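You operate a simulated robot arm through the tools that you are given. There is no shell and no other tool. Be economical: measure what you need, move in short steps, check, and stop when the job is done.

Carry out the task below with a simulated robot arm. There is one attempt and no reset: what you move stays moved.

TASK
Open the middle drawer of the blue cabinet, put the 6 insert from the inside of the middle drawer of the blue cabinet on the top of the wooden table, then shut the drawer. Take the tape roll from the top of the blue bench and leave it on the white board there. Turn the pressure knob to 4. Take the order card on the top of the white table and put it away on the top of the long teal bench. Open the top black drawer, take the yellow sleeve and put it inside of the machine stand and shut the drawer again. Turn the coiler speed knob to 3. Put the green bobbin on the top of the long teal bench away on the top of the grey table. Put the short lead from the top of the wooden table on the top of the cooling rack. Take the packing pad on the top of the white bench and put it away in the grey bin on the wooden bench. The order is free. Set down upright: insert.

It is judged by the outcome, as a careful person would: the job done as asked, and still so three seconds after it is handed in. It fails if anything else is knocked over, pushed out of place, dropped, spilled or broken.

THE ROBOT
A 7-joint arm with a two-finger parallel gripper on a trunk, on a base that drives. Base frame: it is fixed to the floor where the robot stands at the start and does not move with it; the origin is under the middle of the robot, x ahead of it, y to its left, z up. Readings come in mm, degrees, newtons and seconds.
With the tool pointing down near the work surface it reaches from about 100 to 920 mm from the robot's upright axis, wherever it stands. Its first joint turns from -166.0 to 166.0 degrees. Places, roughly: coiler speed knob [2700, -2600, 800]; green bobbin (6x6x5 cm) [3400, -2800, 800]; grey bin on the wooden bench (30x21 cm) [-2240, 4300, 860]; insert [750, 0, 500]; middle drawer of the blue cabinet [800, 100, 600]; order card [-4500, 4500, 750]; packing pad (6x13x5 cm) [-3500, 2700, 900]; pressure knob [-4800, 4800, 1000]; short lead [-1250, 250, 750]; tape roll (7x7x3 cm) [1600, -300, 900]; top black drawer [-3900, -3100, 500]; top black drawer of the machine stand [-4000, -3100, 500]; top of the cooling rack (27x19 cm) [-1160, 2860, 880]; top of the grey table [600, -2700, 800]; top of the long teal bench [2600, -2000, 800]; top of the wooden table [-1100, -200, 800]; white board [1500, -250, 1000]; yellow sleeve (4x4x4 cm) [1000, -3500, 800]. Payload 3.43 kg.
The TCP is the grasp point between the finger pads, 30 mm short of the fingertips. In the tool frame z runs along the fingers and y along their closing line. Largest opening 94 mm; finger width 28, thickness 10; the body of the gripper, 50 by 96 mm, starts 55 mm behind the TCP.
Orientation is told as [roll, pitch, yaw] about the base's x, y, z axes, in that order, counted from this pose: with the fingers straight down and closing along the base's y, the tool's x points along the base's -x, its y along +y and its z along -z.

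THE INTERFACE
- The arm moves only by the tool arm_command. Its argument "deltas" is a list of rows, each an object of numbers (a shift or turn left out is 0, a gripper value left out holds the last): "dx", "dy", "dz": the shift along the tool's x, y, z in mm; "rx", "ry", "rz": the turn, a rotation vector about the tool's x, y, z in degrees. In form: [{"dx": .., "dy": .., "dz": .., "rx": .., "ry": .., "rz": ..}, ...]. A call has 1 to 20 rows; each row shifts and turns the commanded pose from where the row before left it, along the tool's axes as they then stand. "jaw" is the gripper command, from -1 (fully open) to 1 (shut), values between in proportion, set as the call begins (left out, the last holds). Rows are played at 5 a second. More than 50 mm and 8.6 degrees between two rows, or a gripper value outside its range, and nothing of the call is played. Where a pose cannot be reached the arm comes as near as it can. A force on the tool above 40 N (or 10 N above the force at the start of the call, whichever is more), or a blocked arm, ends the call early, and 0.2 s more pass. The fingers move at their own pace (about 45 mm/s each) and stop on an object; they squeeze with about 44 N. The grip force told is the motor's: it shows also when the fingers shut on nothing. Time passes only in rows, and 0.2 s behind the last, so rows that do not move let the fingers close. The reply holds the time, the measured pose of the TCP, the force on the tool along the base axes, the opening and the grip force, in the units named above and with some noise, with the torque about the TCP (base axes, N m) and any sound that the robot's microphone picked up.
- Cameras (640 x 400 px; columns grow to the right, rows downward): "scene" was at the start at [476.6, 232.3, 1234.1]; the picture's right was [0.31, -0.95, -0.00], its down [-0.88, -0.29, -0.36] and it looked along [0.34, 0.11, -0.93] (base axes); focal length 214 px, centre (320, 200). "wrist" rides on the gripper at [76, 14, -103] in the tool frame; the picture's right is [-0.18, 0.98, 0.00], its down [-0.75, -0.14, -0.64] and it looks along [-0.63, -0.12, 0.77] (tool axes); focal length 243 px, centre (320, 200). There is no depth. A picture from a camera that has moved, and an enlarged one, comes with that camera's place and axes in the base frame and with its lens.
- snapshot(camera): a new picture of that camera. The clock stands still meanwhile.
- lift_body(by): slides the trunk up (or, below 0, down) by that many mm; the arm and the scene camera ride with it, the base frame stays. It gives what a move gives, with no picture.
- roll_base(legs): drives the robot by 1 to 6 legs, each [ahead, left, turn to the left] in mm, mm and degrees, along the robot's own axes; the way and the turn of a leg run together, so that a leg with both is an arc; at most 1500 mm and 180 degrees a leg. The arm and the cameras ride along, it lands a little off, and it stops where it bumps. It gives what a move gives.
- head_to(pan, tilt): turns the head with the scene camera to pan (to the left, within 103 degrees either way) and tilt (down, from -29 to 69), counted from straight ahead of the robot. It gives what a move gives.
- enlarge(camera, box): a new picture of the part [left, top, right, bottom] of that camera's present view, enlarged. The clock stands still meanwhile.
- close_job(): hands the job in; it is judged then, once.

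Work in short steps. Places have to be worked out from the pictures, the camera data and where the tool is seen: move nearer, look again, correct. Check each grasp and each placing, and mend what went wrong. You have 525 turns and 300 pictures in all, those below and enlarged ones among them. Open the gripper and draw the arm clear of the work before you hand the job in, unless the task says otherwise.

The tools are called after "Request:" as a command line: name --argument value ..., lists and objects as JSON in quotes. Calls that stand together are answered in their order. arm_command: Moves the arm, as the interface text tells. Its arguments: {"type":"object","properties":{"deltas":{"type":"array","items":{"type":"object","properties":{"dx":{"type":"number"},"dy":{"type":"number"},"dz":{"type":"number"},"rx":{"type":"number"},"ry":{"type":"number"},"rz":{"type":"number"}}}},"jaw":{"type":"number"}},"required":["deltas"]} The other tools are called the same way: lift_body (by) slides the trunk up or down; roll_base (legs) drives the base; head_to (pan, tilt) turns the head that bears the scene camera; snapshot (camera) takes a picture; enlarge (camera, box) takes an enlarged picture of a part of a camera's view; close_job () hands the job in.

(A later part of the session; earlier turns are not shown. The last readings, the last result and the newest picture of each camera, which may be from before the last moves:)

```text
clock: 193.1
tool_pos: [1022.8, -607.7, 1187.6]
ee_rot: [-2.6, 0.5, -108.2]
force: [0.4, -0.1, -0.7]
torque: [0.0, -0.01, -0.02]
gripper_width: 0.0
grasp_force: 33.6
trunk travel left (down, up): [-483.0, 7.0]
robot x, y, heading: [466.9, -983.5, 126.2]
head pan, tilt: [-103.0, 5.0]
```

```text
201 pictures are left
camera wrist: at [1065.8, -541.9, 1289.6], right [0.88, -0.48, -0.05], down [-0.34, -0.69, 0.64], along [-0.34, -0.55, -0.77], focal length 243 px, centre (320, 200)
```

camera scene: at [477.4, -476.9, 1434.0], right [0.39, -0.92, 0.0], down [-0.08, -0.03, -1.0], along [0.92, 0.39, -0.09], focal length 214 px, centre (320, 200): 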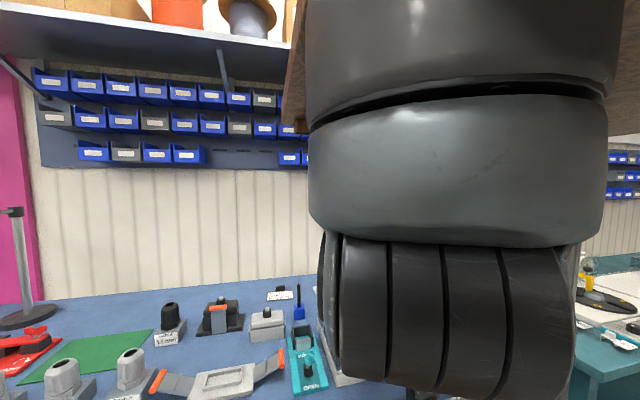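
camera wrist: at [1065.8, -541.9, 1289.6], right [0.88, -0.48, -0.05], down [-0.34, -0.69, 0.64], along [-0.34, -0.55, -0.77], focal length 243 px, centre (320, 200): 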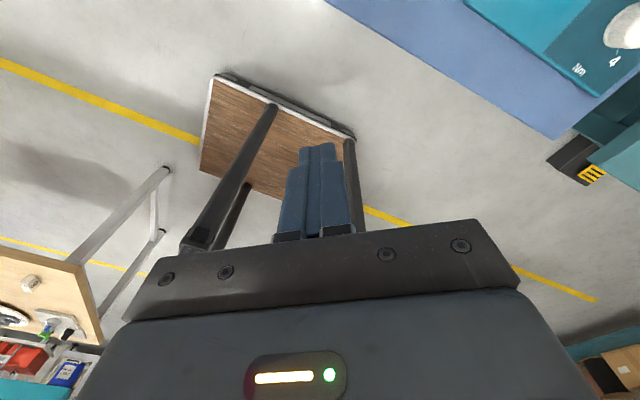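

Turn 180° to the right so that the bench will be on my left.

Request:
roll_base --legs '[[0, 0, -90], [0, 0, -90.5]]'

Request:
head_to --pan -20 --tilt 30

Request:
snapshot --camera "scene"

```text
clock: 201.0
tool_pos: [-76.2, -1378.9, 1188.5]
ee_rot: [-2.6, 0.4, 74.0]
force: [-0.6, -0.4, -0.4]
torque: [-0.04, -0.02, -0.01]
gripper_width: 0.0
grasp_force: 33.3
trunk travel left (down, up): [-483.0, 7.0]
robot x, y, heading: [470.6, -981.2, -51.4]
head pan, tilt: [-103.0, 5.0]
```

```text
clock: 202.6
tool_pos: [-75.9, -1377.0, 1187.9]
ee_rot: [-2.5, 0.5, 74.1]
force: [0.1, -0.2, 0.1]
torque: [0.01, -0.01, 0.04]
gripper_width: 0.1
grasp_force: 32.9
trunk travel left (down, up): [-483.0, 7.0]
robot x, y, heading: [468.6, -982.7, -51.4]
head pan, tilt: [-20.0, 30.0]
```

```text
200 pictures are left
camera scene: at [928.1, -1263.3, 1393.7], right [-0.95, -0.32, 0.0], down [-0.16, 0.47, -0.87], along [0.28, -0.82, -0.5], focal length 214 px, centre (320, 200)
```

scene: 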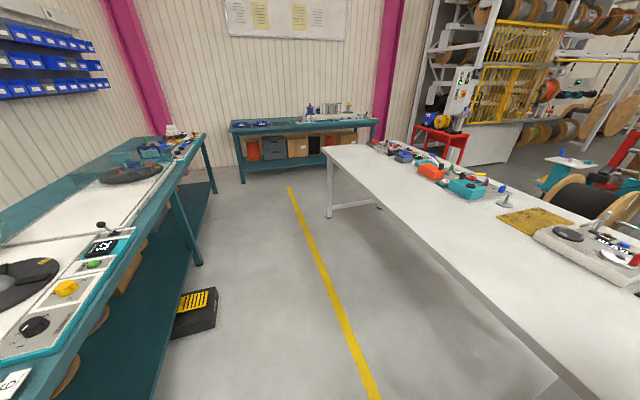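

Open aisle ahead. Swing the arm back counter-clockwise to my front-right.

Request:
arm_command --deltas '[{"dx": 26, "dy": -33, "rz": -3.6}, {"dx": 26, "dy": -33, "rz": -3.6}, {"dx": 26, "dy": -33, "rz": -3.6}, {"dx": 26, "dy": -33, "rz": -3.6}, {"dx": 26, "dy": -33, "rz": -3.6}, {"dx": 26, "dy": -33, "rz": -3.6}, {"dx": 26, "dy": -33, "rz": -3.6}, {"dx": 26, "dy": -33, "rz": -3.6}, {"dx": 26, "dy": -33, "rz": -3.6}, {"dx": 26, "dy": -33, "rz": -3.6}, {"dx": 26, "dy": -33, "rz": -3.6}, {"dx": 26, "dy": -33, "rz": -3.6}, {"dx": 26, "dy": -33, "rz": -3.6}, {"dx": 26, "dy": -33, "rz": -3.6}, {}]'

Request:
snapshot --camera "scene"

```text
clock: 205.8
tool_pos: [413.7, -1670.1, 1215.2]
ee_rot: [-1.4, 2.3, 124.4]
force: [-1.0, -0.2, 0.7]
torque: [0.0, 0.01, 0.02]
gripper_width: 0.0
grasp_force: 32.8
trunk travel left (down, up): [-483.0, 7.0]
robot x, y, heading: [466.7, -981.9, -51.4]
head pan, tilt: [-20.0, 30.0]
```

```text
199 pictures are left
camera scene: at [928.4, -1263.2, 1393.6], right [-0.95, -0.32, 0.0], down [-0.16, 0.47, -0.87], along [0.28, -0.82, -0.5], focal length 214 px, centre (320, 200)
```

scene: 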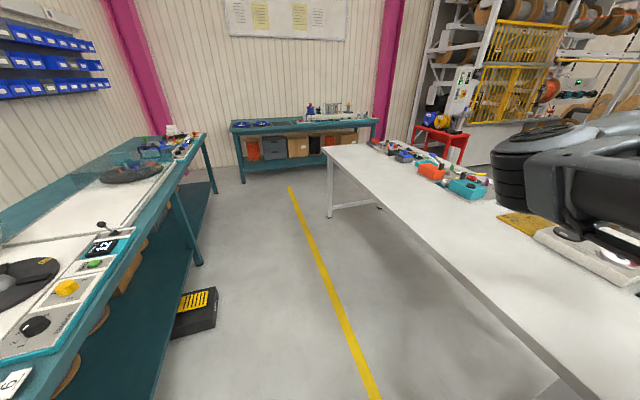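

Rotate a little further and lower the tool in the open aisle.

Request:
arm_command --deltas '[{"dx": 26, "dy": -33, "rz": -3.6}, {"dx": 26, "dy": -33, "rz": -3.6}, {"dx": 26, "dy": -33, "rz": -3.6}, {"dz": 48}, {"dz": 48}, {"dz": 48}, {"dz": 48}, {"dz": 48}, {"dz": 48}, {"dz": 48}, {"dz": 48}, {"dz": 48}, {"dz": 48}, {"dz": 48}, {"dz": 48}, {}]'

Request:
snapshot --camera "scene"

```text
clock: 209.2
tool_pos: [561.8, -1682.7, 644.5]
ee_rot: [-0.7, 2.6, 135.1]
force: [0.3, -0.8, -0.6]
torque: [0.02, -0.03, 0.01]
gripper_width: 0.0
grasp_force: 33.1
trunk travel left (down, up): [-483.0, 7.0]
robot x, y, heading: [466.3, -986.2, -51.4]
head pan, tilt: [-20.0, 30.0]
```

```text
198 pictures are left
camera scene: at [928.3, -1263.2, 1393.6], right [-0.95, -0.32, 0.0], down [-0.16, 0.47, -0.87], along [0.28, -0.82, -0.5], focal length 214 px, centre (320, 200)
```

scene: 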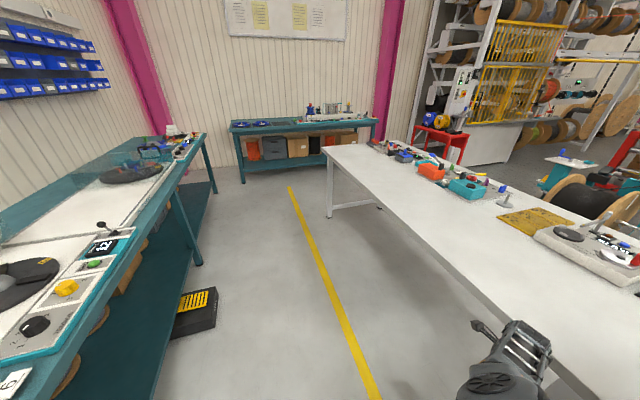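

The elbow is well below the head. Sweep across the front at low height.

Request:
arm_command --deltas '[{"dx": 25.5, "dy": -33, "rz": -3.4}, {"dx": 25.5, "dy": -33, "rz": -3.4}, {"dx": 25.5, "dy": -33, "rz": -3.4}, {"dx": 25.5, "dy": -33, "rz": -3.4}, {"dx": 25.5, "dy": -33, "rz": -3.4}, {"dx": 25.5, "dy": -33, "rz": -3.4}, {"dx": 25.5, "dy": -33, "rz": -3.4}, {"dx": 25.5, "dy": -33, "rz": -3.4}, {"dx": 25.5, "dy": -33, "rz": -3.4}, {"dx": 25.5, "dy": -33, "rz": -3.4}]'

Request:
snapshot --camera "scene"

```text
clock: 211.4
tool_pos: [938.9, -1522.2, 656.3]
ee_rot: [0.7, 2.5, 169.1]
force: [-0.2, 0.2, 0.0]
torque: [0.03, -0.03, 0.02]
gripper_width: 0.1
grasp_force: 32.9
trunk travel left (down, up): [-483.0, 7.0]
robot x, y, heading: [466.9, -982.3, -51.2]
head pan, tilt: [-20.0, 30.0]
```

```text
197 pictures are left
camera scene: at [928.0, -1263.6, 1393.6], right [-0.95, -0.32, 0.0], down [-0.16, 0.47, -0.87], along [0.28, -0.82, -0.5], focal length 214 px, centre (320, 200)
```

scene: 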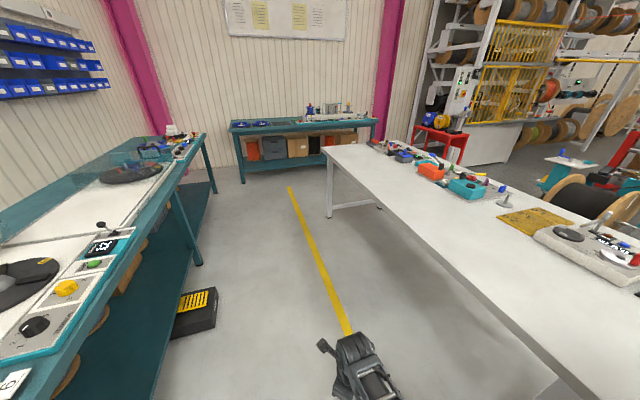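

Passing under the head works. Continue to the front-left.

Request:
arm_command --deltas '[{"dx": 25.5, "dy": -33, "rz": -3.4}, {"dx": 25.5, "dy": -33, "rz": -3.4}, {"dx": 25.5, "dy": -33, "rz": -3.4}, {"dx": 25.5, "dy": -33, "rz": -3.4}, {"dx": 25.5, "dy": -33, "rz": -3.4}, {"dx": 25.5, "dy": -33, "rz": -3.4}, {"dx": 25.5, "dy": -33, "rz": -3.4}, {"dx": 25.5, "dy": -33, "rz": -3.4}, {"dx": 25.5, "dy": -33, "rz": -3.4}, {"dx": 25.5, "dy": -33, "rz": -3.4}, {"dx": 25.5, "dy": -33, "rz": -3.4}]'

Request:
head_to --pan 60 --tilt 40

Request:
snapshot --camera "scene"

```text
clock: 213.8
tool_pos: [1177.2, -1134.3, 659.4]
ee_rot: [2.1, 1.7, -153.4]
force: [-1.1, 0.6, 0.0]
torque: [0.01, 0.0, 0.0]
gripper_width: 0.0
grasp_force: 32.2
trunk travel left (down, up): [-483.0, 7.0]
robot x, y, heading: [466.1, -986.6, -51.1]
head pan, tilt: [-20.0, 30.0]
```

```text
clock: 215.3
tool_pos: [1178.0, -1135.6, 659.6]
ee_rot: [2.2, 1.6, -153.4]
force: [-0.4, 0.0, 0.0]
torque: [0.02, 0.02, -0.01]
gripper_width: 0.0
grasp_force: 33.0
trunk travel left (down, up): [-483.0, 7.0]
robot x, y, heading: [468.5, -981.0, -51.4]
head pan, tilt: [60.0, 40.0]
```

```text
196 pictures are left
camera scene: at [983.4, -1164.8, 1378.3], right [0.15, -0.99, 0.0], down [-0.64, -0.1, -0.77], along [0.76, 0.12, -0.64], focal length 214 px, centre (320, 200)
```

scene: 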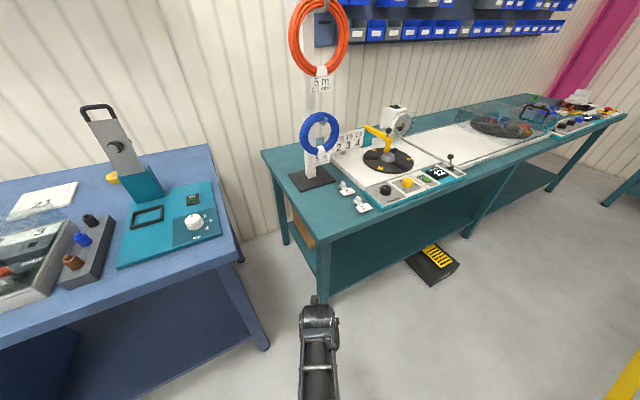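

Great view: the blue bench ends just ahead-left, tape is behind the press. Raise the tool to ~1190 and swing on to my left side.

Request:
arm_command --deltas '[{"dz": -49}, {"dz": -49}, {"dz": -49}, {"dz": -49}, {"dz": -49}, {"dz": -49}, {"dz": -49}, {"dz": -49}, {"dz": -49}, {"dz": -49}, {"dz": -49}, {}]'

Request:
arm_command --deltas '[{"dx": 25.5, "dy": -33, "rz": -3.4}, {"dx": 25.5, "dy": -33, "rz": -3.4}, {"dx": 25.5, "dy": -33, "rz": -3.4}, {"dx": 25.5, "dy": -33, "rz": -3.4}, {"dx": 25.5, "dy": -33, "rz": -3.4}, {"dx": 25.5, "dy": -33, "rz": -3.4}, {"dx": 25.5, "dy": -33, "rz": -3.4}, {"dx": 25.5, "dy": -33, "rz": -3.4}, {"dx": 25.5, "dy": -33, "rz": -3.4}, {"dx": 25.5, "dy": -33, "rz": -3.4}, {"dx": 25.5, "dy": -33, "rz": -3.4}, {"dx": 25.5, "dy": -33, "rz": -3.4}, {"dx": 25.5, "dy": -33, "rz": -3.4}, {"dx": 25.5, "dy": -33, "rz": -3.4}]'

Request:
snapshot --camera "wrist"

```text
clock: 217.9
tool_pos: [1154.7, -1128.8, 1196.8]
ee_rot: [2.3, 1.6, -153.4]
force: [0.7, 0.7, 0.7]
torque: [0.0, -0.02, 0.02]
gripper_width: 0.0
grasp_force: 32.6
out of reach, approached as far as the arm can: row 6
trunk travel left (down, up): [-483.0, 7.0]
robot x, y, heading: [463.2, -980.8, -51.3]
head pan, tilt: [60.0, 40.0]
```

```text
clock: 220.9
tool_pos: [1045.7, -572.3, 1181.4]
ee_rot: [2.5, -0.5, -105.7]
force: [-0.5, -1.0, -0.2]
torque: [0.01, -0.01, 0.01]
gripper_width: 0.2
grasp_force: 33.0
trunk travel left (down, up): [-483.0, 7.0]
robot x, y, heading: [466.0, -981.7, -51.3]
head pan, tilt: [60.0, 40.0]
```

```text
195 pictures are left
camera wrist: at [1077.0, -499.6, 1282.8], right [0.89, -0.44, 0.05], down [-0.37, -0.67, 0.64], along [-0.25, -0.59, -0.77], focal length 243 px, centre (320, 200)
```

wrist: 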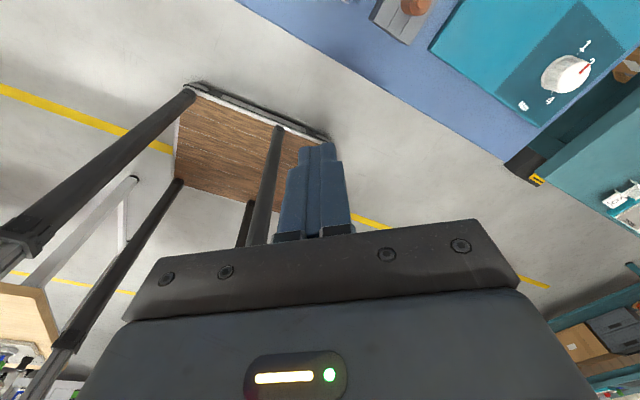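

Arm is now on my left at b≈87°. Square up, align the tool outward, and slide to the bench with the tool high.

Request:
roll_base --legs '[[0, 0, -3], [0, 300, 0]]'

Request:
arm_command --deltas '[{"rz": 7.5, "ry": -0.5}, {"rz": 7.5, "rx": -0.5}, {"rz": 7.5}, {"rz": 7.5}, {"rz": 7.5}, {}]' --jaw -1

Request:
snapshot --camera "wrist"

```text
clock: 223.4
tool_pos: [1308.4, -433.0, 1181.1]
ee_rot: [2.7, -0.6, -109.0]
force: [-0.3, 0.6, 0.4]
torque: [-0.02, 0.02, -0.04]
gripper_width: 0.0
grasp_force: 33.1
trunk travel left (down, up): [-483.0, 7.0]
robot x, y, heading: [707.7, -810.9, -54.3]
head pan, tilt: [60.0, 40.0]
```

```text
clock: 225.0
tool_pos: [1363.2, -494.6, 1179.4]
ee_rot: [2.4, 1.6, -139.9]
force: [0.4, 0.3, -0.5]
torque: [0.0, 0.04, -0.04]
gripper_width: 93.9
grasp_force: 0.0
out of reach, approached as far as the arm can: row 3, 4, 5
trunk travel left (down, up): [-483.0, 7.0]
robot x, y, heading: [708.1, -810.7, -54.5]
head pan, tilt: [60.0, 40.0]
stopped in row 6: the arm was blocked; the commanded pose is now the measured one
```

```text
194 pictures are left
camera wrist: at [1427.3, -453.7, 1284.4], right [0.49, -0.87, 0.04], down [-0.7, -0.37, 0.61], along [-0.52, -0.33, -0.79], focal length 243 px, centre (320, 200)
```

wrist: 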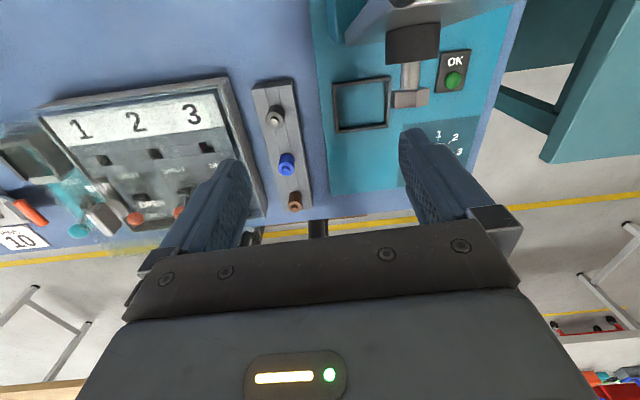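

The wrist drifted toward the press while rotating (blocked). Move back away from it first.

Request:
arm_command --deltas '[{"dy": -28}, {"dy": -28}, {"dy": -28}, {}]'

Request:
snapshot --camera "wrist"

Request:
head_to --pan 75 --tilt 30

Request:
snapshot --camera "scene"

```text
clock: 226.2
tool_pos: [1361.5, -486.2, 1170.6]
ee_rot: [2.9, 1.0, -142.2]
force: [0.0, -0.2, -0.1]
torque: [0.0, 0.0, -0.01]
gripper_width: 93.9
grasp_force: 0.0
out of reach, approached as far as the arm can: row 2, 3
trunk travel left (down, up): [-483.0, 7.0]
robot x, y, heading: [706.2, -815.3, -54.4]
head pan, tilt: [60.0, 40.0]
stopped in row 4: the arm was blocked; the commanded pose is now the measured one
```

```text
193 pictures are left
camera wrist: at [1426.6, -448.2, 1274.1], right [0.46, -0.89, 0.05], down [-0.71, -0.33, 0.62], along [-0.54, -0.32, -0.78], focal length 243 px, centre (320, 200)
```

wrist: 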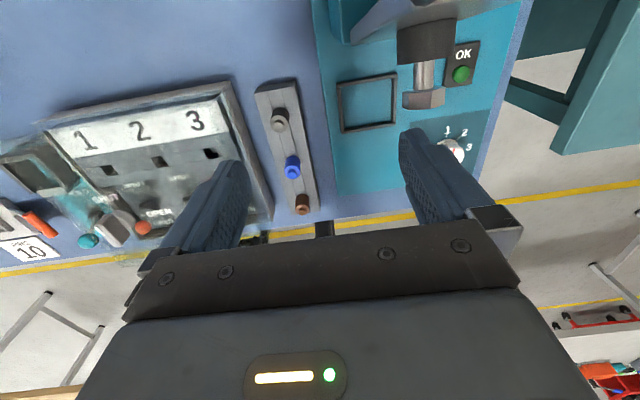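

```text
clock: 227.0
tool_pos: [1360.5, -487.4, 1170.5]
ee_rot: [2.9, 1.0, -142.2]
force: [0.0, 0.7, 0.5]
torque: [0.01, 0.02, 0.02]
gripper_width: 94.0
grasp_force: 0.1
trunk travel left (down, up): [-483.0, 7.0]
robot x, y, heading: [707.4, -807.0, -54.5]
head pan, tilt: [75.0, 30.0]
```

```text
192 pictures are left
camera scene: at [1213.7, -996.8, 1393.6], right [0.35, -0.94, 0.0], down [-0.47, -0.18, -0.87], along [0.81, 0.3, -0.5], focal length 214 px, centre (320, 200)
```

scene: 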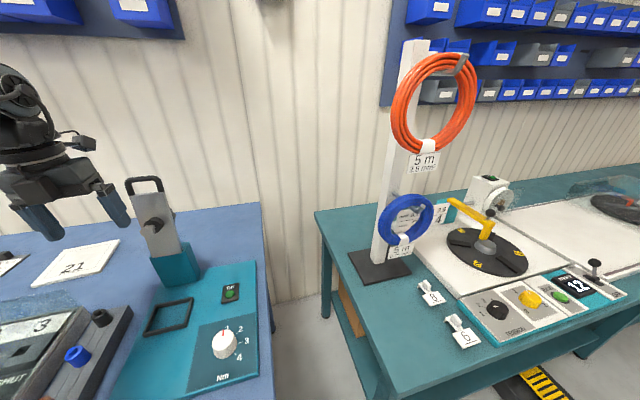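

The gripper is free of the press; the wrist roll is at its limit. I unwind −168° (camera swings away from the press) to center that joint, then test the reach on this side.

Request:
arm_command --deltas '[{"rz": -8.4}, {"rz": -8.4}, {"rz": -8.4}, {"rz": -8.4}, {"rz": -8.4}, {"rz": -8.4}, {"rz": -8.4}, {"rz": -8.4}, {"rz": -8.4}, {"rz": -8.4}, {"rz": -8.4}, {"rz": -8.4}, {"rz": -8.4}, {"rz": -8.4}, {"rz": -8.4}, {"rz": -8.4}, {"rz": -8.4}, {"rz": -8.4}, {"rz": -8.4}, {"rz": -8.4}]'

Request:
snapshot --camera "wrist"

```text
clock: 231.2
tool_pos: [1360.3, -485.8, 1170.7]
ee_rot: [-2.6, -1.7, 26.1]
force: [0.0, -0.6, -0.5]
torque: [0.05, -0.01, -0.02]
gripper_width: 93.8
grasp_force: 0.0
trunk travel left (down, up): [-483.0, 7.0]
robot x, y, heading: [707.1, -810.2, -54.3]
head pan, tilt: [75.0, 30.0]
```

```text
191 pictures are left
camera wrist: at [1282.2, -503.6, 1269.3], right [-0.26, 0.96, -0.04], down [0.71, 0.22, 0.67], along [0.65, 0.15, -0.74], focal length 243 px, centre (320, 200)
```

wrist: 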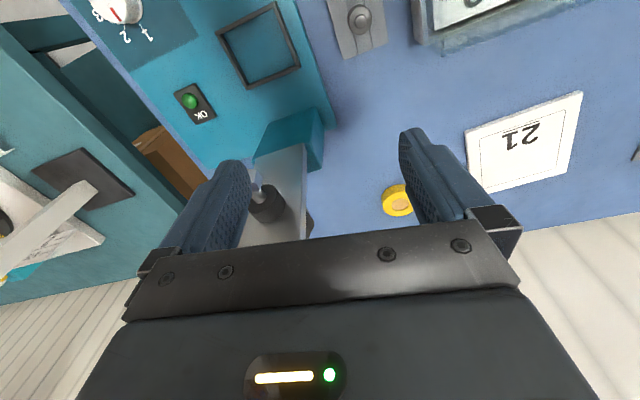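

Clear view: tape at ≈(1572,−272), board at ≈(1398,−113). Shift the tool away from the press, then slide the base closer.

Request:
arm_command --deltas '[{"dy": 40, "rx": 1}, {"dy": 40, "ry": 1.5}, {"dy": 20}, {}]'

Request:
roll_base --legs '[[0, 150, 0]]'

Request:
snapshot --camera "wrist"

```text
clock: 232.2
tool_pos: [1306.1, -428.3, 1164.2]
ee_rot: [-3.8, -0.1, 25.8]
force: [0.1, 0.0, -0.3]
torque: [0.01, -0.01, -0.04]
gripper_width: 94.1
grasp_force: 0.1
out of reach, approached as far as the arm can: row 2, 3
trunk travel left (down, up): [-483.0, 7.0]
robot x, y, heading: [706.7, -809.2, -54.2]
head pan, tilt: [75.0, 30.0]
```

```text
clock: 233.5
tool_pos: [1429.7, -340.6, 1164.3]
ee_rot: [-3.8, -0.1, 25.8]
force: [-0.1, 0.0, 0.8]
torque: [-0.03, -0.03, 0.01]
gripper_width: 93.8
grasp_force: 0.1
trunk travel left (down, up): [-483.0, 7.0]
robot x, y, heading: [830.5, -720.6, -54.4]
head pan, tilt: [75.0, 30.0]
```

```text
190 pictures are left
camera wrist: at [1353.8, -355.0, 1264.8], right [-0.26, 0.96, -0.06], down [0.72, 0.24, 0.65], along [0.64, 0.13, -0.76], focal length 243 px, centre (320, 200)
```

wrist: 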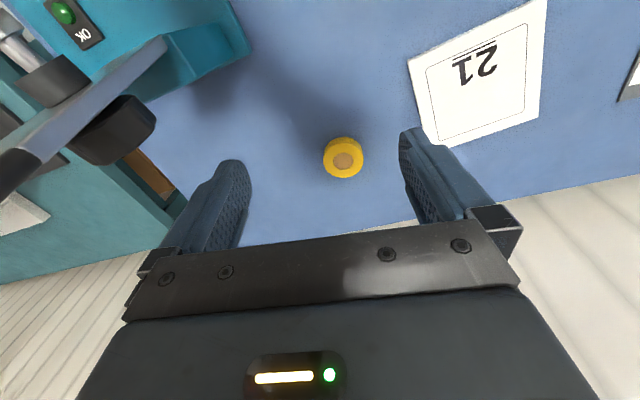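

Tape centred ahead. Descend 150 mm here, then extend toward it.

Request:
arm_command --deltas '[{"dz": 40}, {"dz": 40}, {"dz": 40}, {"dz": 30}, {}]'

Request:
snapshot --camera "scene"

```text
clock: 234.7
tool_pos: [1426.8, -357.6, 1015.1]
ee_rot: [-3.6, -0.1, 25.8]
force: [0.4, -0.6, -0.5]
torque: [0.0, -0.01, -0.04]
gripper_width: 94.0
grasp_force: 0.1
out of reach, approached as far as the arm can: row 3, 4
trunk travel left (down, up): [-483.0, 7.0]
robot x, y, heading: [831.8, -725.7, -54.6]
head pan, tilt: [75.0, 30.0]
```

```text
189 pictures are left
camera scene: at [1337.2, -908.5, 1393.6], right [0.35, -0.94, 0.0], down [-0.47, -0.18, -0.87], along [0.81, 0.3, -0.5], focal length 214 px, centre (320, 200)
```

scene: 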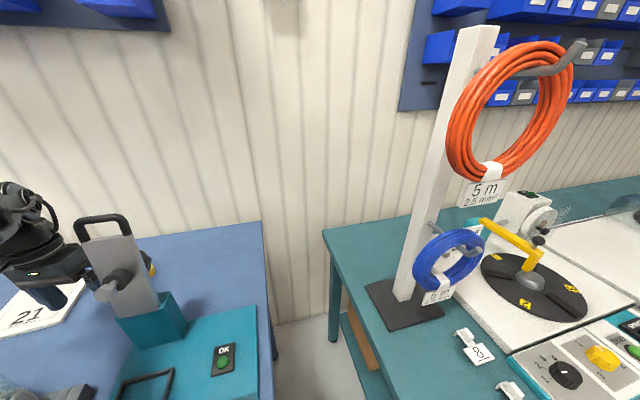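

Look at the arm's posture from the head.

Request:
head_to --pan 103 --tilt 20

Request:
snapshot --camera "scene"

```text
clock: 235.7
tool_pos: [1426.8, -359.0, 1015.5]
ee_rot: [-3.7, -0.1, 25.9]
force: [-0.3, 0.7, 0.6]
torque: [-0.02, 0.0, -0.02]
gripper_width: 94.1
grasp_force: 0.1
trunk travel left (down, up): [-483.0, 7.0]
robot x, y, heading: [831.8, -719.4, -54.8]
head pan, tilt: [103.0, 20.0]
```

```text
188 pictures are left
camera scene: at [1314.3, -870.5, 1409.6], right [0.75, -0.66, 0.0], down [-0.23, -0.26, -0.94], along [0.62, 0.7, -0.34], focal length 214 px, centre (320, 200)
```

scene: 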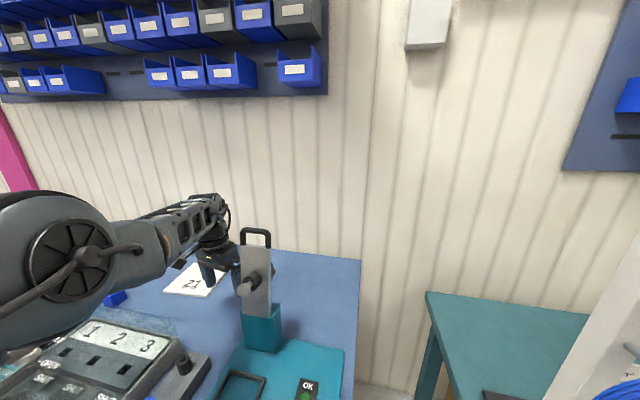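

The forearm is roughly horizontal; tilting the tool outward gives extra reach. Try ~40° tilt with extension toward the tape.

Request:
arm_command --deltas '[{"ry": -8}, {"ry": -8}, {"ry": -8}, {"ry": -8}, {"ry": -6}, {"dx": -27, "dz": 22}, {"dx": -27, "dz": 22}, {}]'

Request:
snapshot --camera "wrist"

Request:
snapshot --camera "scene"

```text
clock: 237.5
tool_pos: [1500.3, -288.9, 1005.0]
ee_rot: [-4.5, -38.0, 28.6]
force: [0.5, -0.2, -0.5]
torque: [0.01, -0.03, 0.03]
gripper_width: 94.1
grasp_force: 0.2
out of reach, approached as far as the arm can: row 1, 2, 3, 4, 5, 6, 7
trunk travel left (down, up): [-483.0, 7.0]
robot x, y, heading: [833.6, -722.9, -54.4]
head pan, tilt: [103.0, 20.0]
```

```text
187 pictures are left
camera wrist: at [1384.0, -327.6, 1037.5], right [-0.3, 0.95, 0.05], down [0.21, 0.01, 0.98], along [0.93, 0.3, -0.21], focal length 243 px, centre (320, 200)
```

wrist: 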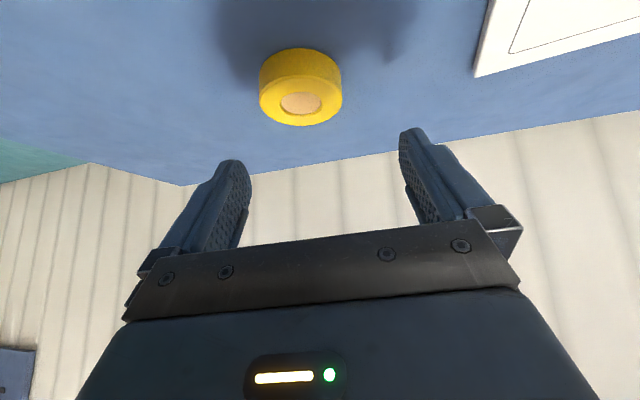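

```text
186 pictures are left
camera scene: at [1314.1, -870.3, 1409.7], right [0.75, -0.66, 0.0], down [-0.23, -0.26, -0.94], along [0.62, 0.7, -0.34], focal length 214 px, centre (320, 200)
```

scene: 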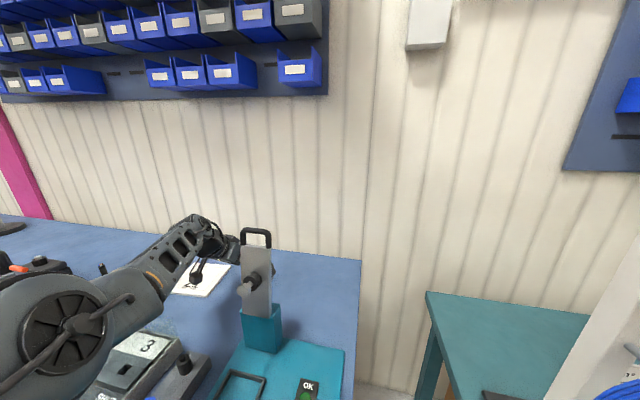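

The tape is just below ahead. Approach in small steps while watching the elbow near the box.

Request:
arm_command --deltas '[{"dx": 3, "dy": -11, "dz": 22}, {"dx": 3, "dy": -11, "dz": 22}, {}]'

Request:
snapshot --camera "wrist"

Request:
snapshot --camera "scene"

```text
clock: 238.3
tool_pos: [1520.8, -316.8, 971.7]
ee_rot: [-4.6, -37.9, 28.7]
force: [-0.3, -0.4, 0.4]
torque: [0.01, -0.04, 0.01]
gripper_width: 93.8
grasp_force: 0.1
out of reach, approached as far as the arm can: row 1, 2
trunk travel left (down, up): [-483.0, 7.0]
robot x, y, heading: [831.9, -722.4, -54.5]
head pan, tilt: [103.0, 20.0]
```

```text
185 pictures are left
camera wrist: at [1405.5, -355.1, 1003.7], right [-0.3, 0.95, 0.05], down [0.21, 0.01, 0.98], along [0.93, 0.3, -0.21], focal length 243 px, centre (320, 200)
```

wrist: 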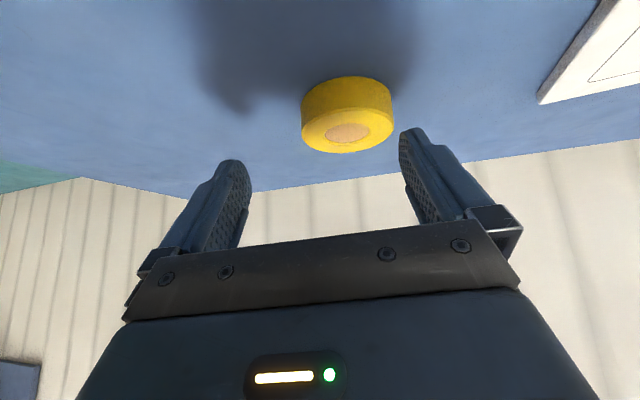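

```text
184 pictures are left
camera scene: at [1314.4, -870.5, 1409.6], right [0.75, -0.66, 0.0], down [-0.23, -0.26, -0.94], along [0.62, 0.7, -0.34], focal length 214 px, centre (320, 200)
```

scene: 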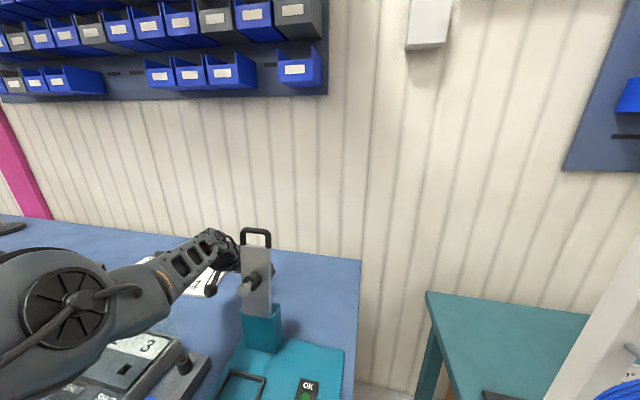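

Continue toward the ring: 110 mm along the tool axis with slight left shift, in two stages.

Request:
arm_command --deltas '[{"dx": -3, "dy": 6, "dz": 28}, {"dx": -3, "dy": 6, "dz": 28}, {}]'

Request:
snapshot --camera "wrist"

```text
clock: 239.1
tool_pos: [1527.3, -324.7, 955.1]
ee_rot: [-4.5, -38.1, 28.7]
force: [0.0, -0.6, 0.1]
torque: [0.01, 0.01, 0.03]
gripper_width: 93.8
grasp_force: 0.0
out of reach, approached as far as the arm can: row 1, 2
trunk travel left (down, up): [-483.0, 7.0]
robot x, y, heading: [832.9, -726.5, -54.5]
head pan, tilt: [103.0, 20.0]
```

```text
183 pictures are left
camera wrist: at [1410.6, -363.2, 985.4], right [-0.3, 0.95, 0.05], down [0.21, 0.01, 0.98], along [0.93, 0.3, -0.21], focal length 243 px, centre (320, 200)
```

wrist: 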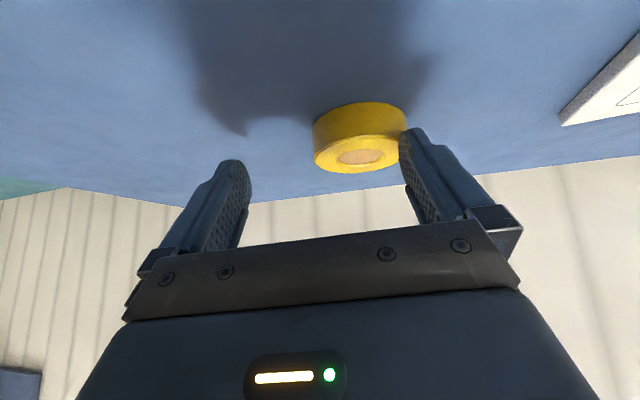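

Reach limited (~800). Nudge the base 50 mm closer to the bench.

Request:
roll_base --legs '[[0, 50, 0]]'

Request:
snapshot --camera "wrist"

Request:
snapshot --camera "scene"

```text
clock: 240.0
tool_pos: [1524.5, -330.6, 971.3]
ee_rot: [-4.3, -38.4, 29.1]
force: [0.6, 0.0, -1.0]
torque: [-0.01, 0.0, 0.02]
gripper_width: 93.9
grasp_force: 0.0
trunk travel left (down, up): [-483.0, 7.0]
robot x, y, heading: [857.6, -700.3, -53.9]
head pan, tilt: [103.0, 20.0]
```

```text
182 pictures are left
camera wrist: at [1409.4, -370.5, 1001.5], right [-0.31, 0.95, 0.06], down [0.21, 0.01, 0.98], along [0.93, 0.32, -0.2], focal length 243 px, centre (320, 200)
```

wrist: 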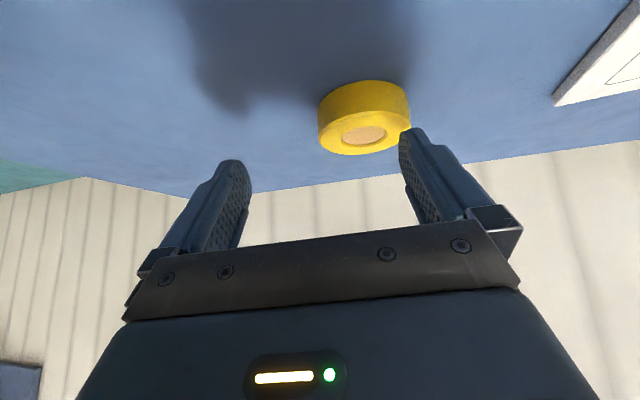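

```text
181 pictures are left
camera scene: at [1299.4, -873.1, 1428.6], right [0.76, -0.66, 0.01], down [-0.2, -0.24, -0.95], along [0.63, 0.72, -0.31], focal length 214 px, centre (320, 200)
```

scene: 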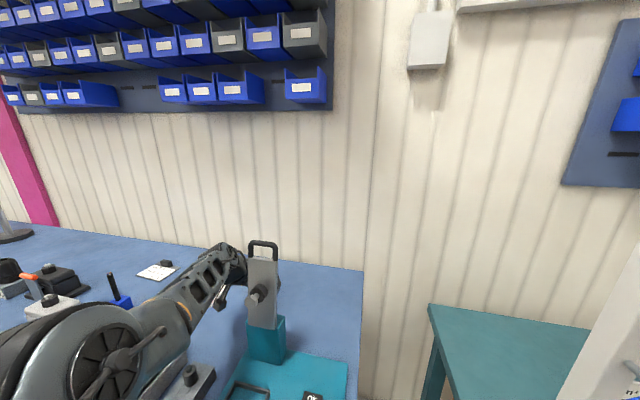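

The robot is tilting slightly—something resists. Back off at once.

Request:
roll_base --legs '[[0, -60, 0]]'

Request:
snapshot --camera "scene"

```text
clock: 240.9
tool_pos: [1528.6, -333.3, 934.8]
ee_rot: [-4.4, -36.5, 29.5]
force: [0.5, -2.1, 4.9]
torque: [0.17, 0.09, 0.12]
gripper_width: 93.0
grasp_force: 0.0
trunk travel left (down, up): [-483.0, 7.0]
robot x, y, heading: [826.8, -718.1, -53.9]
head pan, tilt: [103.0, 20.0]
stopped in leg 1: the force on the tool passed its limit at 159 N (the readings are from after the stop); the commanded pose is now the measured one
```

```text
180 pictures are left
camera scene: at [1311.3, -864.5, 1409.2], right [0.75, -0.66, 0.0], down [-0.22, -0.26, -0.94], along [0.62, 0.71, -0.34], focal length 214 px, centre (320, 200)
```

scene: 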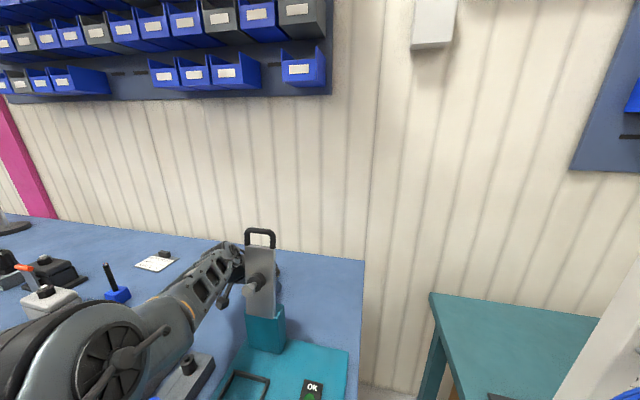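

Request:
snapshot --camera "wrist"

Request:
head_to --pan 95 --tilt 50

Request:
snapshot --camera "scene"

```text
179 pictures are left
camera wrist: at [1414.5, -373.6, 970.9], right [-0.31, 0.95, 0.05], down [0.24, 0.03, 0.97], along [0.92, 0.32, -0.23], focal length 243 px, centre (320, 200)
```

wrist: 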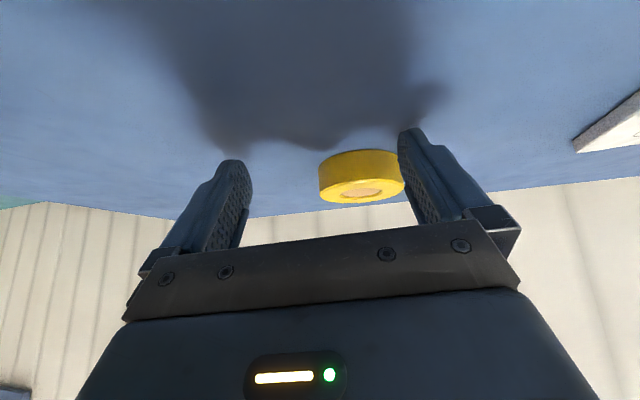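

```text
clock: 241.8
tool_pos: [1530.1, -333.9, 935.8]
ee_rot: [-4.4, -36.4, 29.3]
force: [3.8, 0.6, 5.8]
torque: [0.3, 0.03, -0.2]
gripper_width: 93.3
grasp_force: 0.0
trunk travel left (down, up): [-483.0, 7.0]
robot x, y, heading: [826.5, -719.3, -54.3]
head pan, tilt: [95.0, 50.0]
```

```text
178 pictures are left
camera scene: at [1308.5, -884.0, 1364.2], right [0.66, -0.75, 0.0], down [-0.58, -0.5, -0.64], along [0.49, 0.42, -0.77], focal length 214 px, centre (320, 200)
```

scene: 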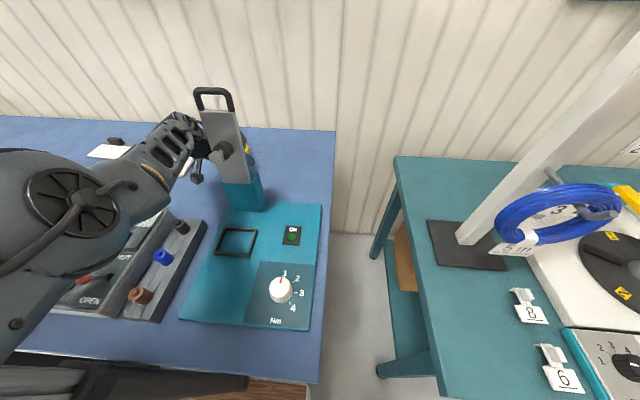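

The hand drifted right, close to the press. Retract up and to the left.

Request:
arm_command --deltas '[{"dy": 15, "dz": -20}, {"dy": 20, "dz": -30}, {"dy": 20, "dz": -40}, {"dz": -40}, {"dz": -40}, {}]'

Request:
snapshot --camera "wrist"

Request:
snapshot --camera "scene"

```text
clock: 243.2
tool_pos: [1411.3, -324.3, 1069.8]
ee_rot: [-4.5, -36.3, 29.5]
force: [0.4, 0.1, 0.3]
torque: [0.01, 0.0, 0.0]
gripper_width: 94.1
grasp_force: 0.1
trunk travel left (down, up): [-483.0, 7.0]
robot x, y, heading: [824.9, -718.3, -54.0]
head pan, tilt: [95.0, 50.0]
```

```text
177 pictures are left
camera wrist: at [1296.4, -364.1, 1103.9], right [-0.31, 0.95, 0.05], down [0.24, 0.03, 0.97], along [0.92, 0.31, -0.23], focal length 243 px, centre (320, 200)
```

wrist: 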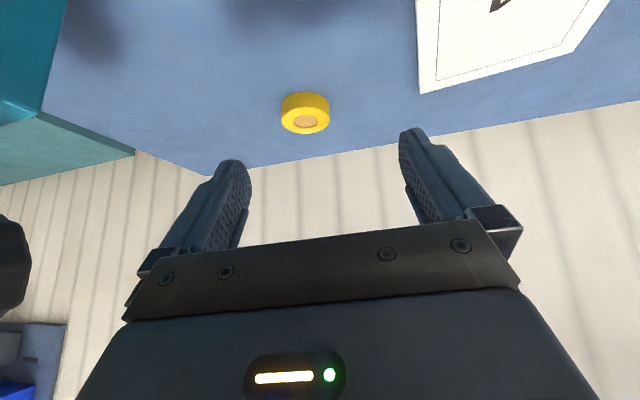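

```text
176 pictures are left
camera scene: at [1308.5, -884.0, 1364.1], right [0.66, -0.75, 0.0], down [-0.58, -0.5, -0.64], along [0.48, 0.42, -0.77], focal length 214 px, centre (320, 200)
```

scene: 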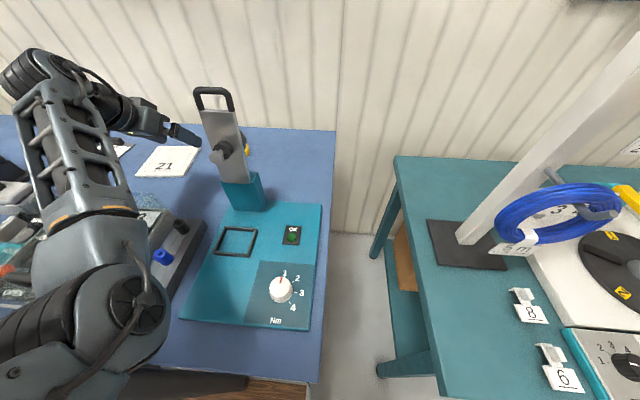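

Everything is still standing. With the hand retracted, try moving the base 35 mm closer again.

Request:
roll_base --legs '[[0, 40, 0]]'

Request:
snapshot --camera "scene"

```text
clock: 244.1
tool_pos: [1417.4, -320.2, 1067.5]
ee_rot: [-4.4, -36.4, 29.4]
force: [-0.6, 0.2, 0.6]
torque: [-0.04, 0.02, 0.01]
gripper_width: 94.0
grasp_force: 0.0
trunk travel left (down, up): [-483.0, 7.0]
robot x, y, heading: [830.4, -716.8, -54.0]
head pan, tilt: [95.0, 50.0]
stopped in leg 1: the robot was blocked; the commanded pose is now the measured one
```

```text
175 pictures are left
camera scene: at [1313.4, -880.2, 1364.1], right [0.66, -0.75, 0.0], down [-0.58, -0.5, -0.64], along [0.48, 0.42, -0.77], focal length 214 px, centre (320, 200)
```

scene: 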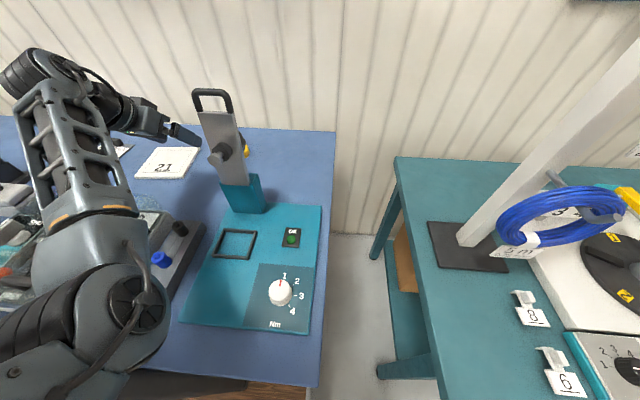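

The bench stops the base here. I suspect the shoulder limit makes high+far poses unreachable, so I'll first go low (z≈900) beyond the box, then extend outward.

Request:
arm_command --deltas '[{"dx": 22, "dz": 30}, {"dx": 22, "dz": 30}, {"dx": 22, "dz": 30}, {}]'

Request:
snapshot --camera "wrist"

Request:
snapshot --camera "scene"

```text
clock: 244.8
tool_pos: [1422.8, -324.4, 983.8]
ee_rot: [-3.9, -36.7, 29.2]
force: [-0.2, 0.3, 0.9]
torque: [0.0, 0.05, -0.01]
gripper_width: 94.1
grasp_force: 0.1
trunk travel left (down, up): [-483.0, 7.0]
robot x, y, heading: [831.6, -715.7, -54.1]
head pan, tilt: [95.0, 50.0]
stopped in row 3: the force on the tool passed its limit at 50 N (the readings are from after the stop); the commanded pose is now the measured one
```

```text
174 pictures are left
camera wrist: at [1306.6, -363.7, 1017.5], right [-0.31, 0.95, 0.05], down [0.23, 0.02, 0.97], along [0.92, 0.32, -0.23], focal length 243 px, centre (320, 200)
```

wrist: 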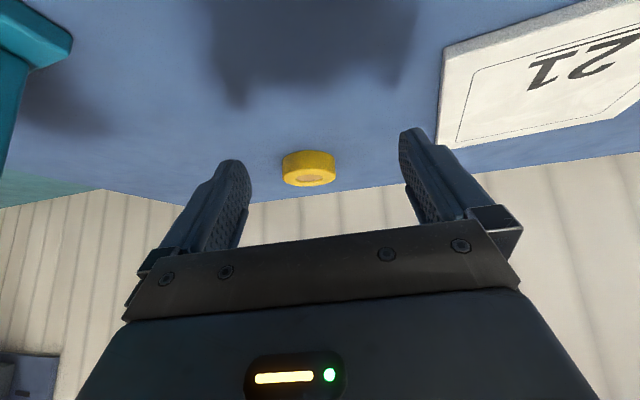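

```text
173 pictures are left
camera scene: at [1313.3, -880.4, 1364.1], right [0.66, -0.75, 0.0], down [-0.58, -0.5, -0.64], along [0.48, 0.42, -0.77], focal length 214 px, centre (320, 200)
```

scene: 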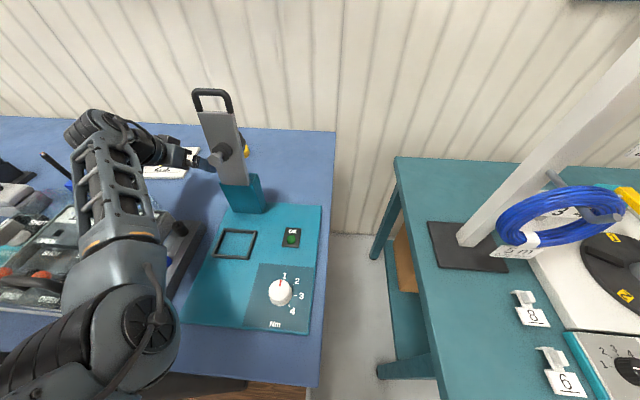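

The camera housing touched the box's rear lid edge. Rise, straighten the tool, and then lower.

Request:
arm_command --deltas '[{"dx": -22, "dz": -30}, {"ry": 8}, {"ry": 8}, {"ry": 8}, {"ry": 6}, {}]'

```text
clock: 246.2
tool_pos: [1420.6, -323.0, 1018.4]
ee_rot: [-3.4, -6.7, 27.1]
force: [0.8, 0.8, 0.4]
torque: [-0.02, 0.0, 0.0]
gripper_width: 94.0
grasp_force: 0.0
trunk travel left (down, up): [-483.0, 7.0]
robot x, y, heading: [832.0, -715.8, -54.1]
head pan, tilt: [95.0, 50.0]
```

No limits flagged. Lower to z≈910 and extend outward in steps.

Request:
arm_command --deltas '[{"dz": 35}, {"dz": 35}, {"dz": 35}, {}]'

Request:
arm_command --deltas '[{"dx": -30}, {"dx": -30}, {}]'

Request:
snapshot --camera "wrist"

```text
clock: 247.1
tool_pos: [1416.3, -339.3, 932.8]
ee_rot: [-2.7, -7.3, 27.3]
force: [-7.5, -6.6, 16.3]
torque: [0.53, 0.77, 0.55]
gripper_width: 92.4
grasp_force: 0.1
out of reach, approached as far as the arm can: row 1, 2, 3
trunk travel left (down, up): [-483.0, 7.0]
robot x, y, heading: [834.1, -712.7, -54.1]
head pan, tilt: [95.0, 50.0]
stopped in row 4: the force on the tool passed its limit at 47 N (the readings are from after the stop); the commanded pose is now the measured one
```

```text
clock: 247.8
tool_pos: [1443.7, -348.2, 953.9]
ee_rot: [-2.7, -7.3, 27.2]
force: [0.5, -0.5, 0.7]
torque: [0.0, 0.0, 0.01]
gripper_width: 94.0
grasp_force: 0.1
out of reach, approached as far as the arm can: row 1, 2
trunk travel left (down, up): [-483.0, 7.0]
robot x, y, heading: [831.3, -716.2, -54.1]
head pan, tilt: [95.0, 50.0]
```

```text
172 pictures are left
camera wrist: at [1358.4, -371.0, 1044.7], right [-0.28, 0.96, -0.03], down [0.64, 0.21, 0.74], along [0.71, 0.19, -0.67], focal length 243 px, centre (320, 200)
```

wrist: 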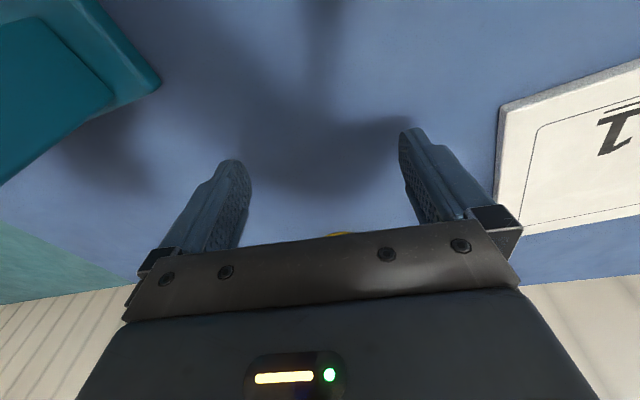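

The fingertip touched the bench: its top is actually ≈900 (so the tape is nearer, ≈(1548,−284)). Rise a bit, tilt to ~50° and extend.

Request:
arm_command --deltas '[{"dz": -40}, {"ry": -8.4}, {"ry": -8.4}, {"ry": -8.4}, {"ry": -8.4}, {"ry": -8.4}, {"dx": -20, "dz": 24}, {"dx": -20, "dz": 24}, {}]'

Request:
snapshot --camera "wrist"

Request:
snapshot --camera "scene"

```text
clock: 249.2
tool_pos: [1440.5, -345.2, 1003.1]
ee_rot: [-3.3, -47.4, 29.2]
force: [3.7, 1.8, 10.2]
torque: [-0.56, 1.64, -0.16]
gripper_width: 93.9
grasp_force: 0.1
trunk travel left (down, up): [-483.0, 7.0]
robot x, y, heading: [832.0, -711.6, -54.5]
head pan, tilt: [95.0, 50.0]
stopped in row 6: the force on the tool passed its limit at 62 N (the readings are from after the stop); the commanded pose is now the measured one
```

```text
171 pictures are left
camera wrist: at [1322.4, -389.3, 1015.7], right [-0.33, 0.94, 0.1], down [0.08, -0.08, 0.99], along [0.94, 0.34, -0.05], focal length 243 px, centre (320, 200)
```

wrist: 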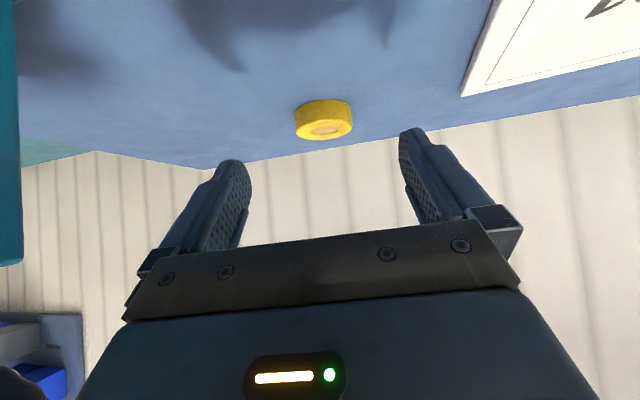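

```text
170 pictures are left
camera scene: at [1313.1, -880.8, 1364.3], right [0.66, -0.75, 0.0], down [-0.58, -0.5, -0.64], along [0.48, 0.42, -0.77], focal length 214 px, centre (320, 200)
```

scene: 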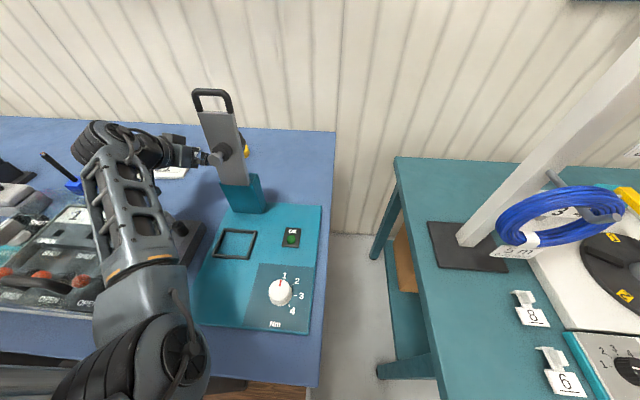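

The camera grazes the box lid again. Go up, extend outward while high, then come down onto the tape.

Request:
arm_command --deltas '[{"dx": -26, "dz": -24}, {"dx": -26, "dz": -24}, {"dx": -20, "dz": 22}, {"dx": -20, "dz": 22}, {"dx": -20, "dz": 22}, {"dx": -20, "dz": 22}, {}]'

Request:
snapshot --camera "wrist"

```text
clock: 250.8
tool_pos: [1545.2, -291.2, 1071.2]
ee_rot: [-3.5, -47.2, 29.5]
force: [1.0, -1.0, -0.7]
torque: [-0.03, 0.0, 0.01]
gripper_width: 94.0
grasp_force: 0.1
trunk travel left (down, up): [-483.0, 7.0]
robot x, y, heading: [829.7, -713.4, -54.1]
head pan, tilt: [95.0, 50.0]
```

```text
169 pictures are left
camera wrist: at [1426.5, -334.9, 1083.9], right [-0.33, 0.94, 0.1], down [0.08, -0.07, 0.99], along [0.94, 0.34, -0.05], focal length 243 px, centre (320, 200)
```

wrist: 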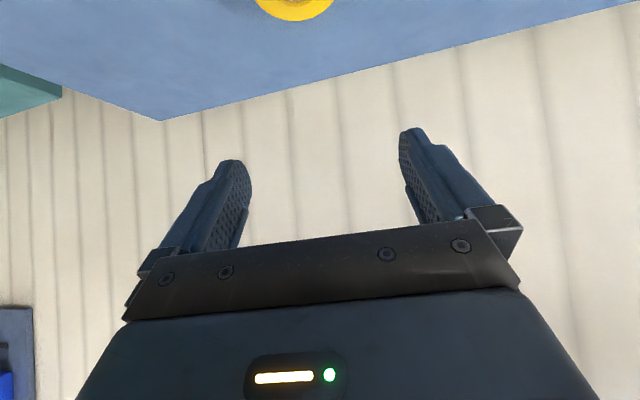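

Reached without limits at this height. The tape now triangulates to ≈(1615,−268) (it was nudged toward the wall). Extend further outward while high.

Request:
arm_command --deltas '[{"dx": -20, "dz": 22}, {"dx": -20, "dz": 22}, {"dx": -14, "dz": 15}, {}]'

Request:
snapshot --camera "wrist"

Request:
snapshot --camera "scene"

```text
clock: 251.8
tool_pos: [1587.7, -295.0, 1077.8]
ee_rot: [-3.5, -47.2, 29.4]
force: [-0.2, -0.7, 0.5]
torque: [-0.02, 0.01, 0.01]
gripper_width: 93.9
grasp_force: 0.0
out of reach, approached as far as the arm can: row 1, 2, 3
trunk travel left (down, up): [-483.0, 7.0]
robot x, y, heading: [832.5, -717.1, -53.7]
head pan, tilt: [95.0, 50.0]
```

```text
168 pictures are left
camera wrist: at [1470.1, -337.8, 1090.3], right [-0.33, 0.94, 0.09], down [0.08, -0.07, 0.99], along [0.94, 0.34, -0.05], focal length 243 px, centre (320, 200)
```

wrist: 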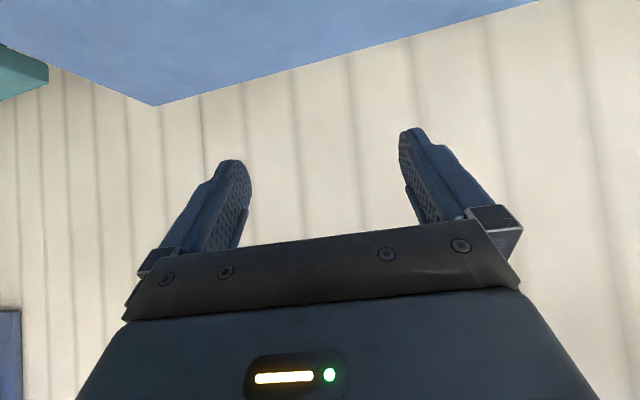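

```text
167 pictures are left
camera scene: at [1313.3, -880.5, 1364.1], right [0.66, -0.75, 0.0], down [-0.58, -0.5, -0.64], along [0.48, 0.42, -0.77], focal length 214 px, centre (320, 200)
```

scene: 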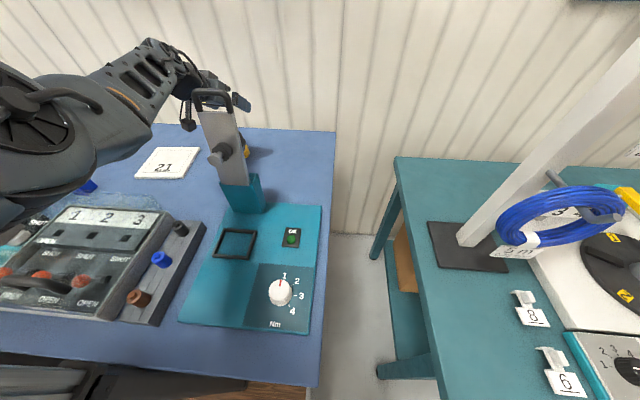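

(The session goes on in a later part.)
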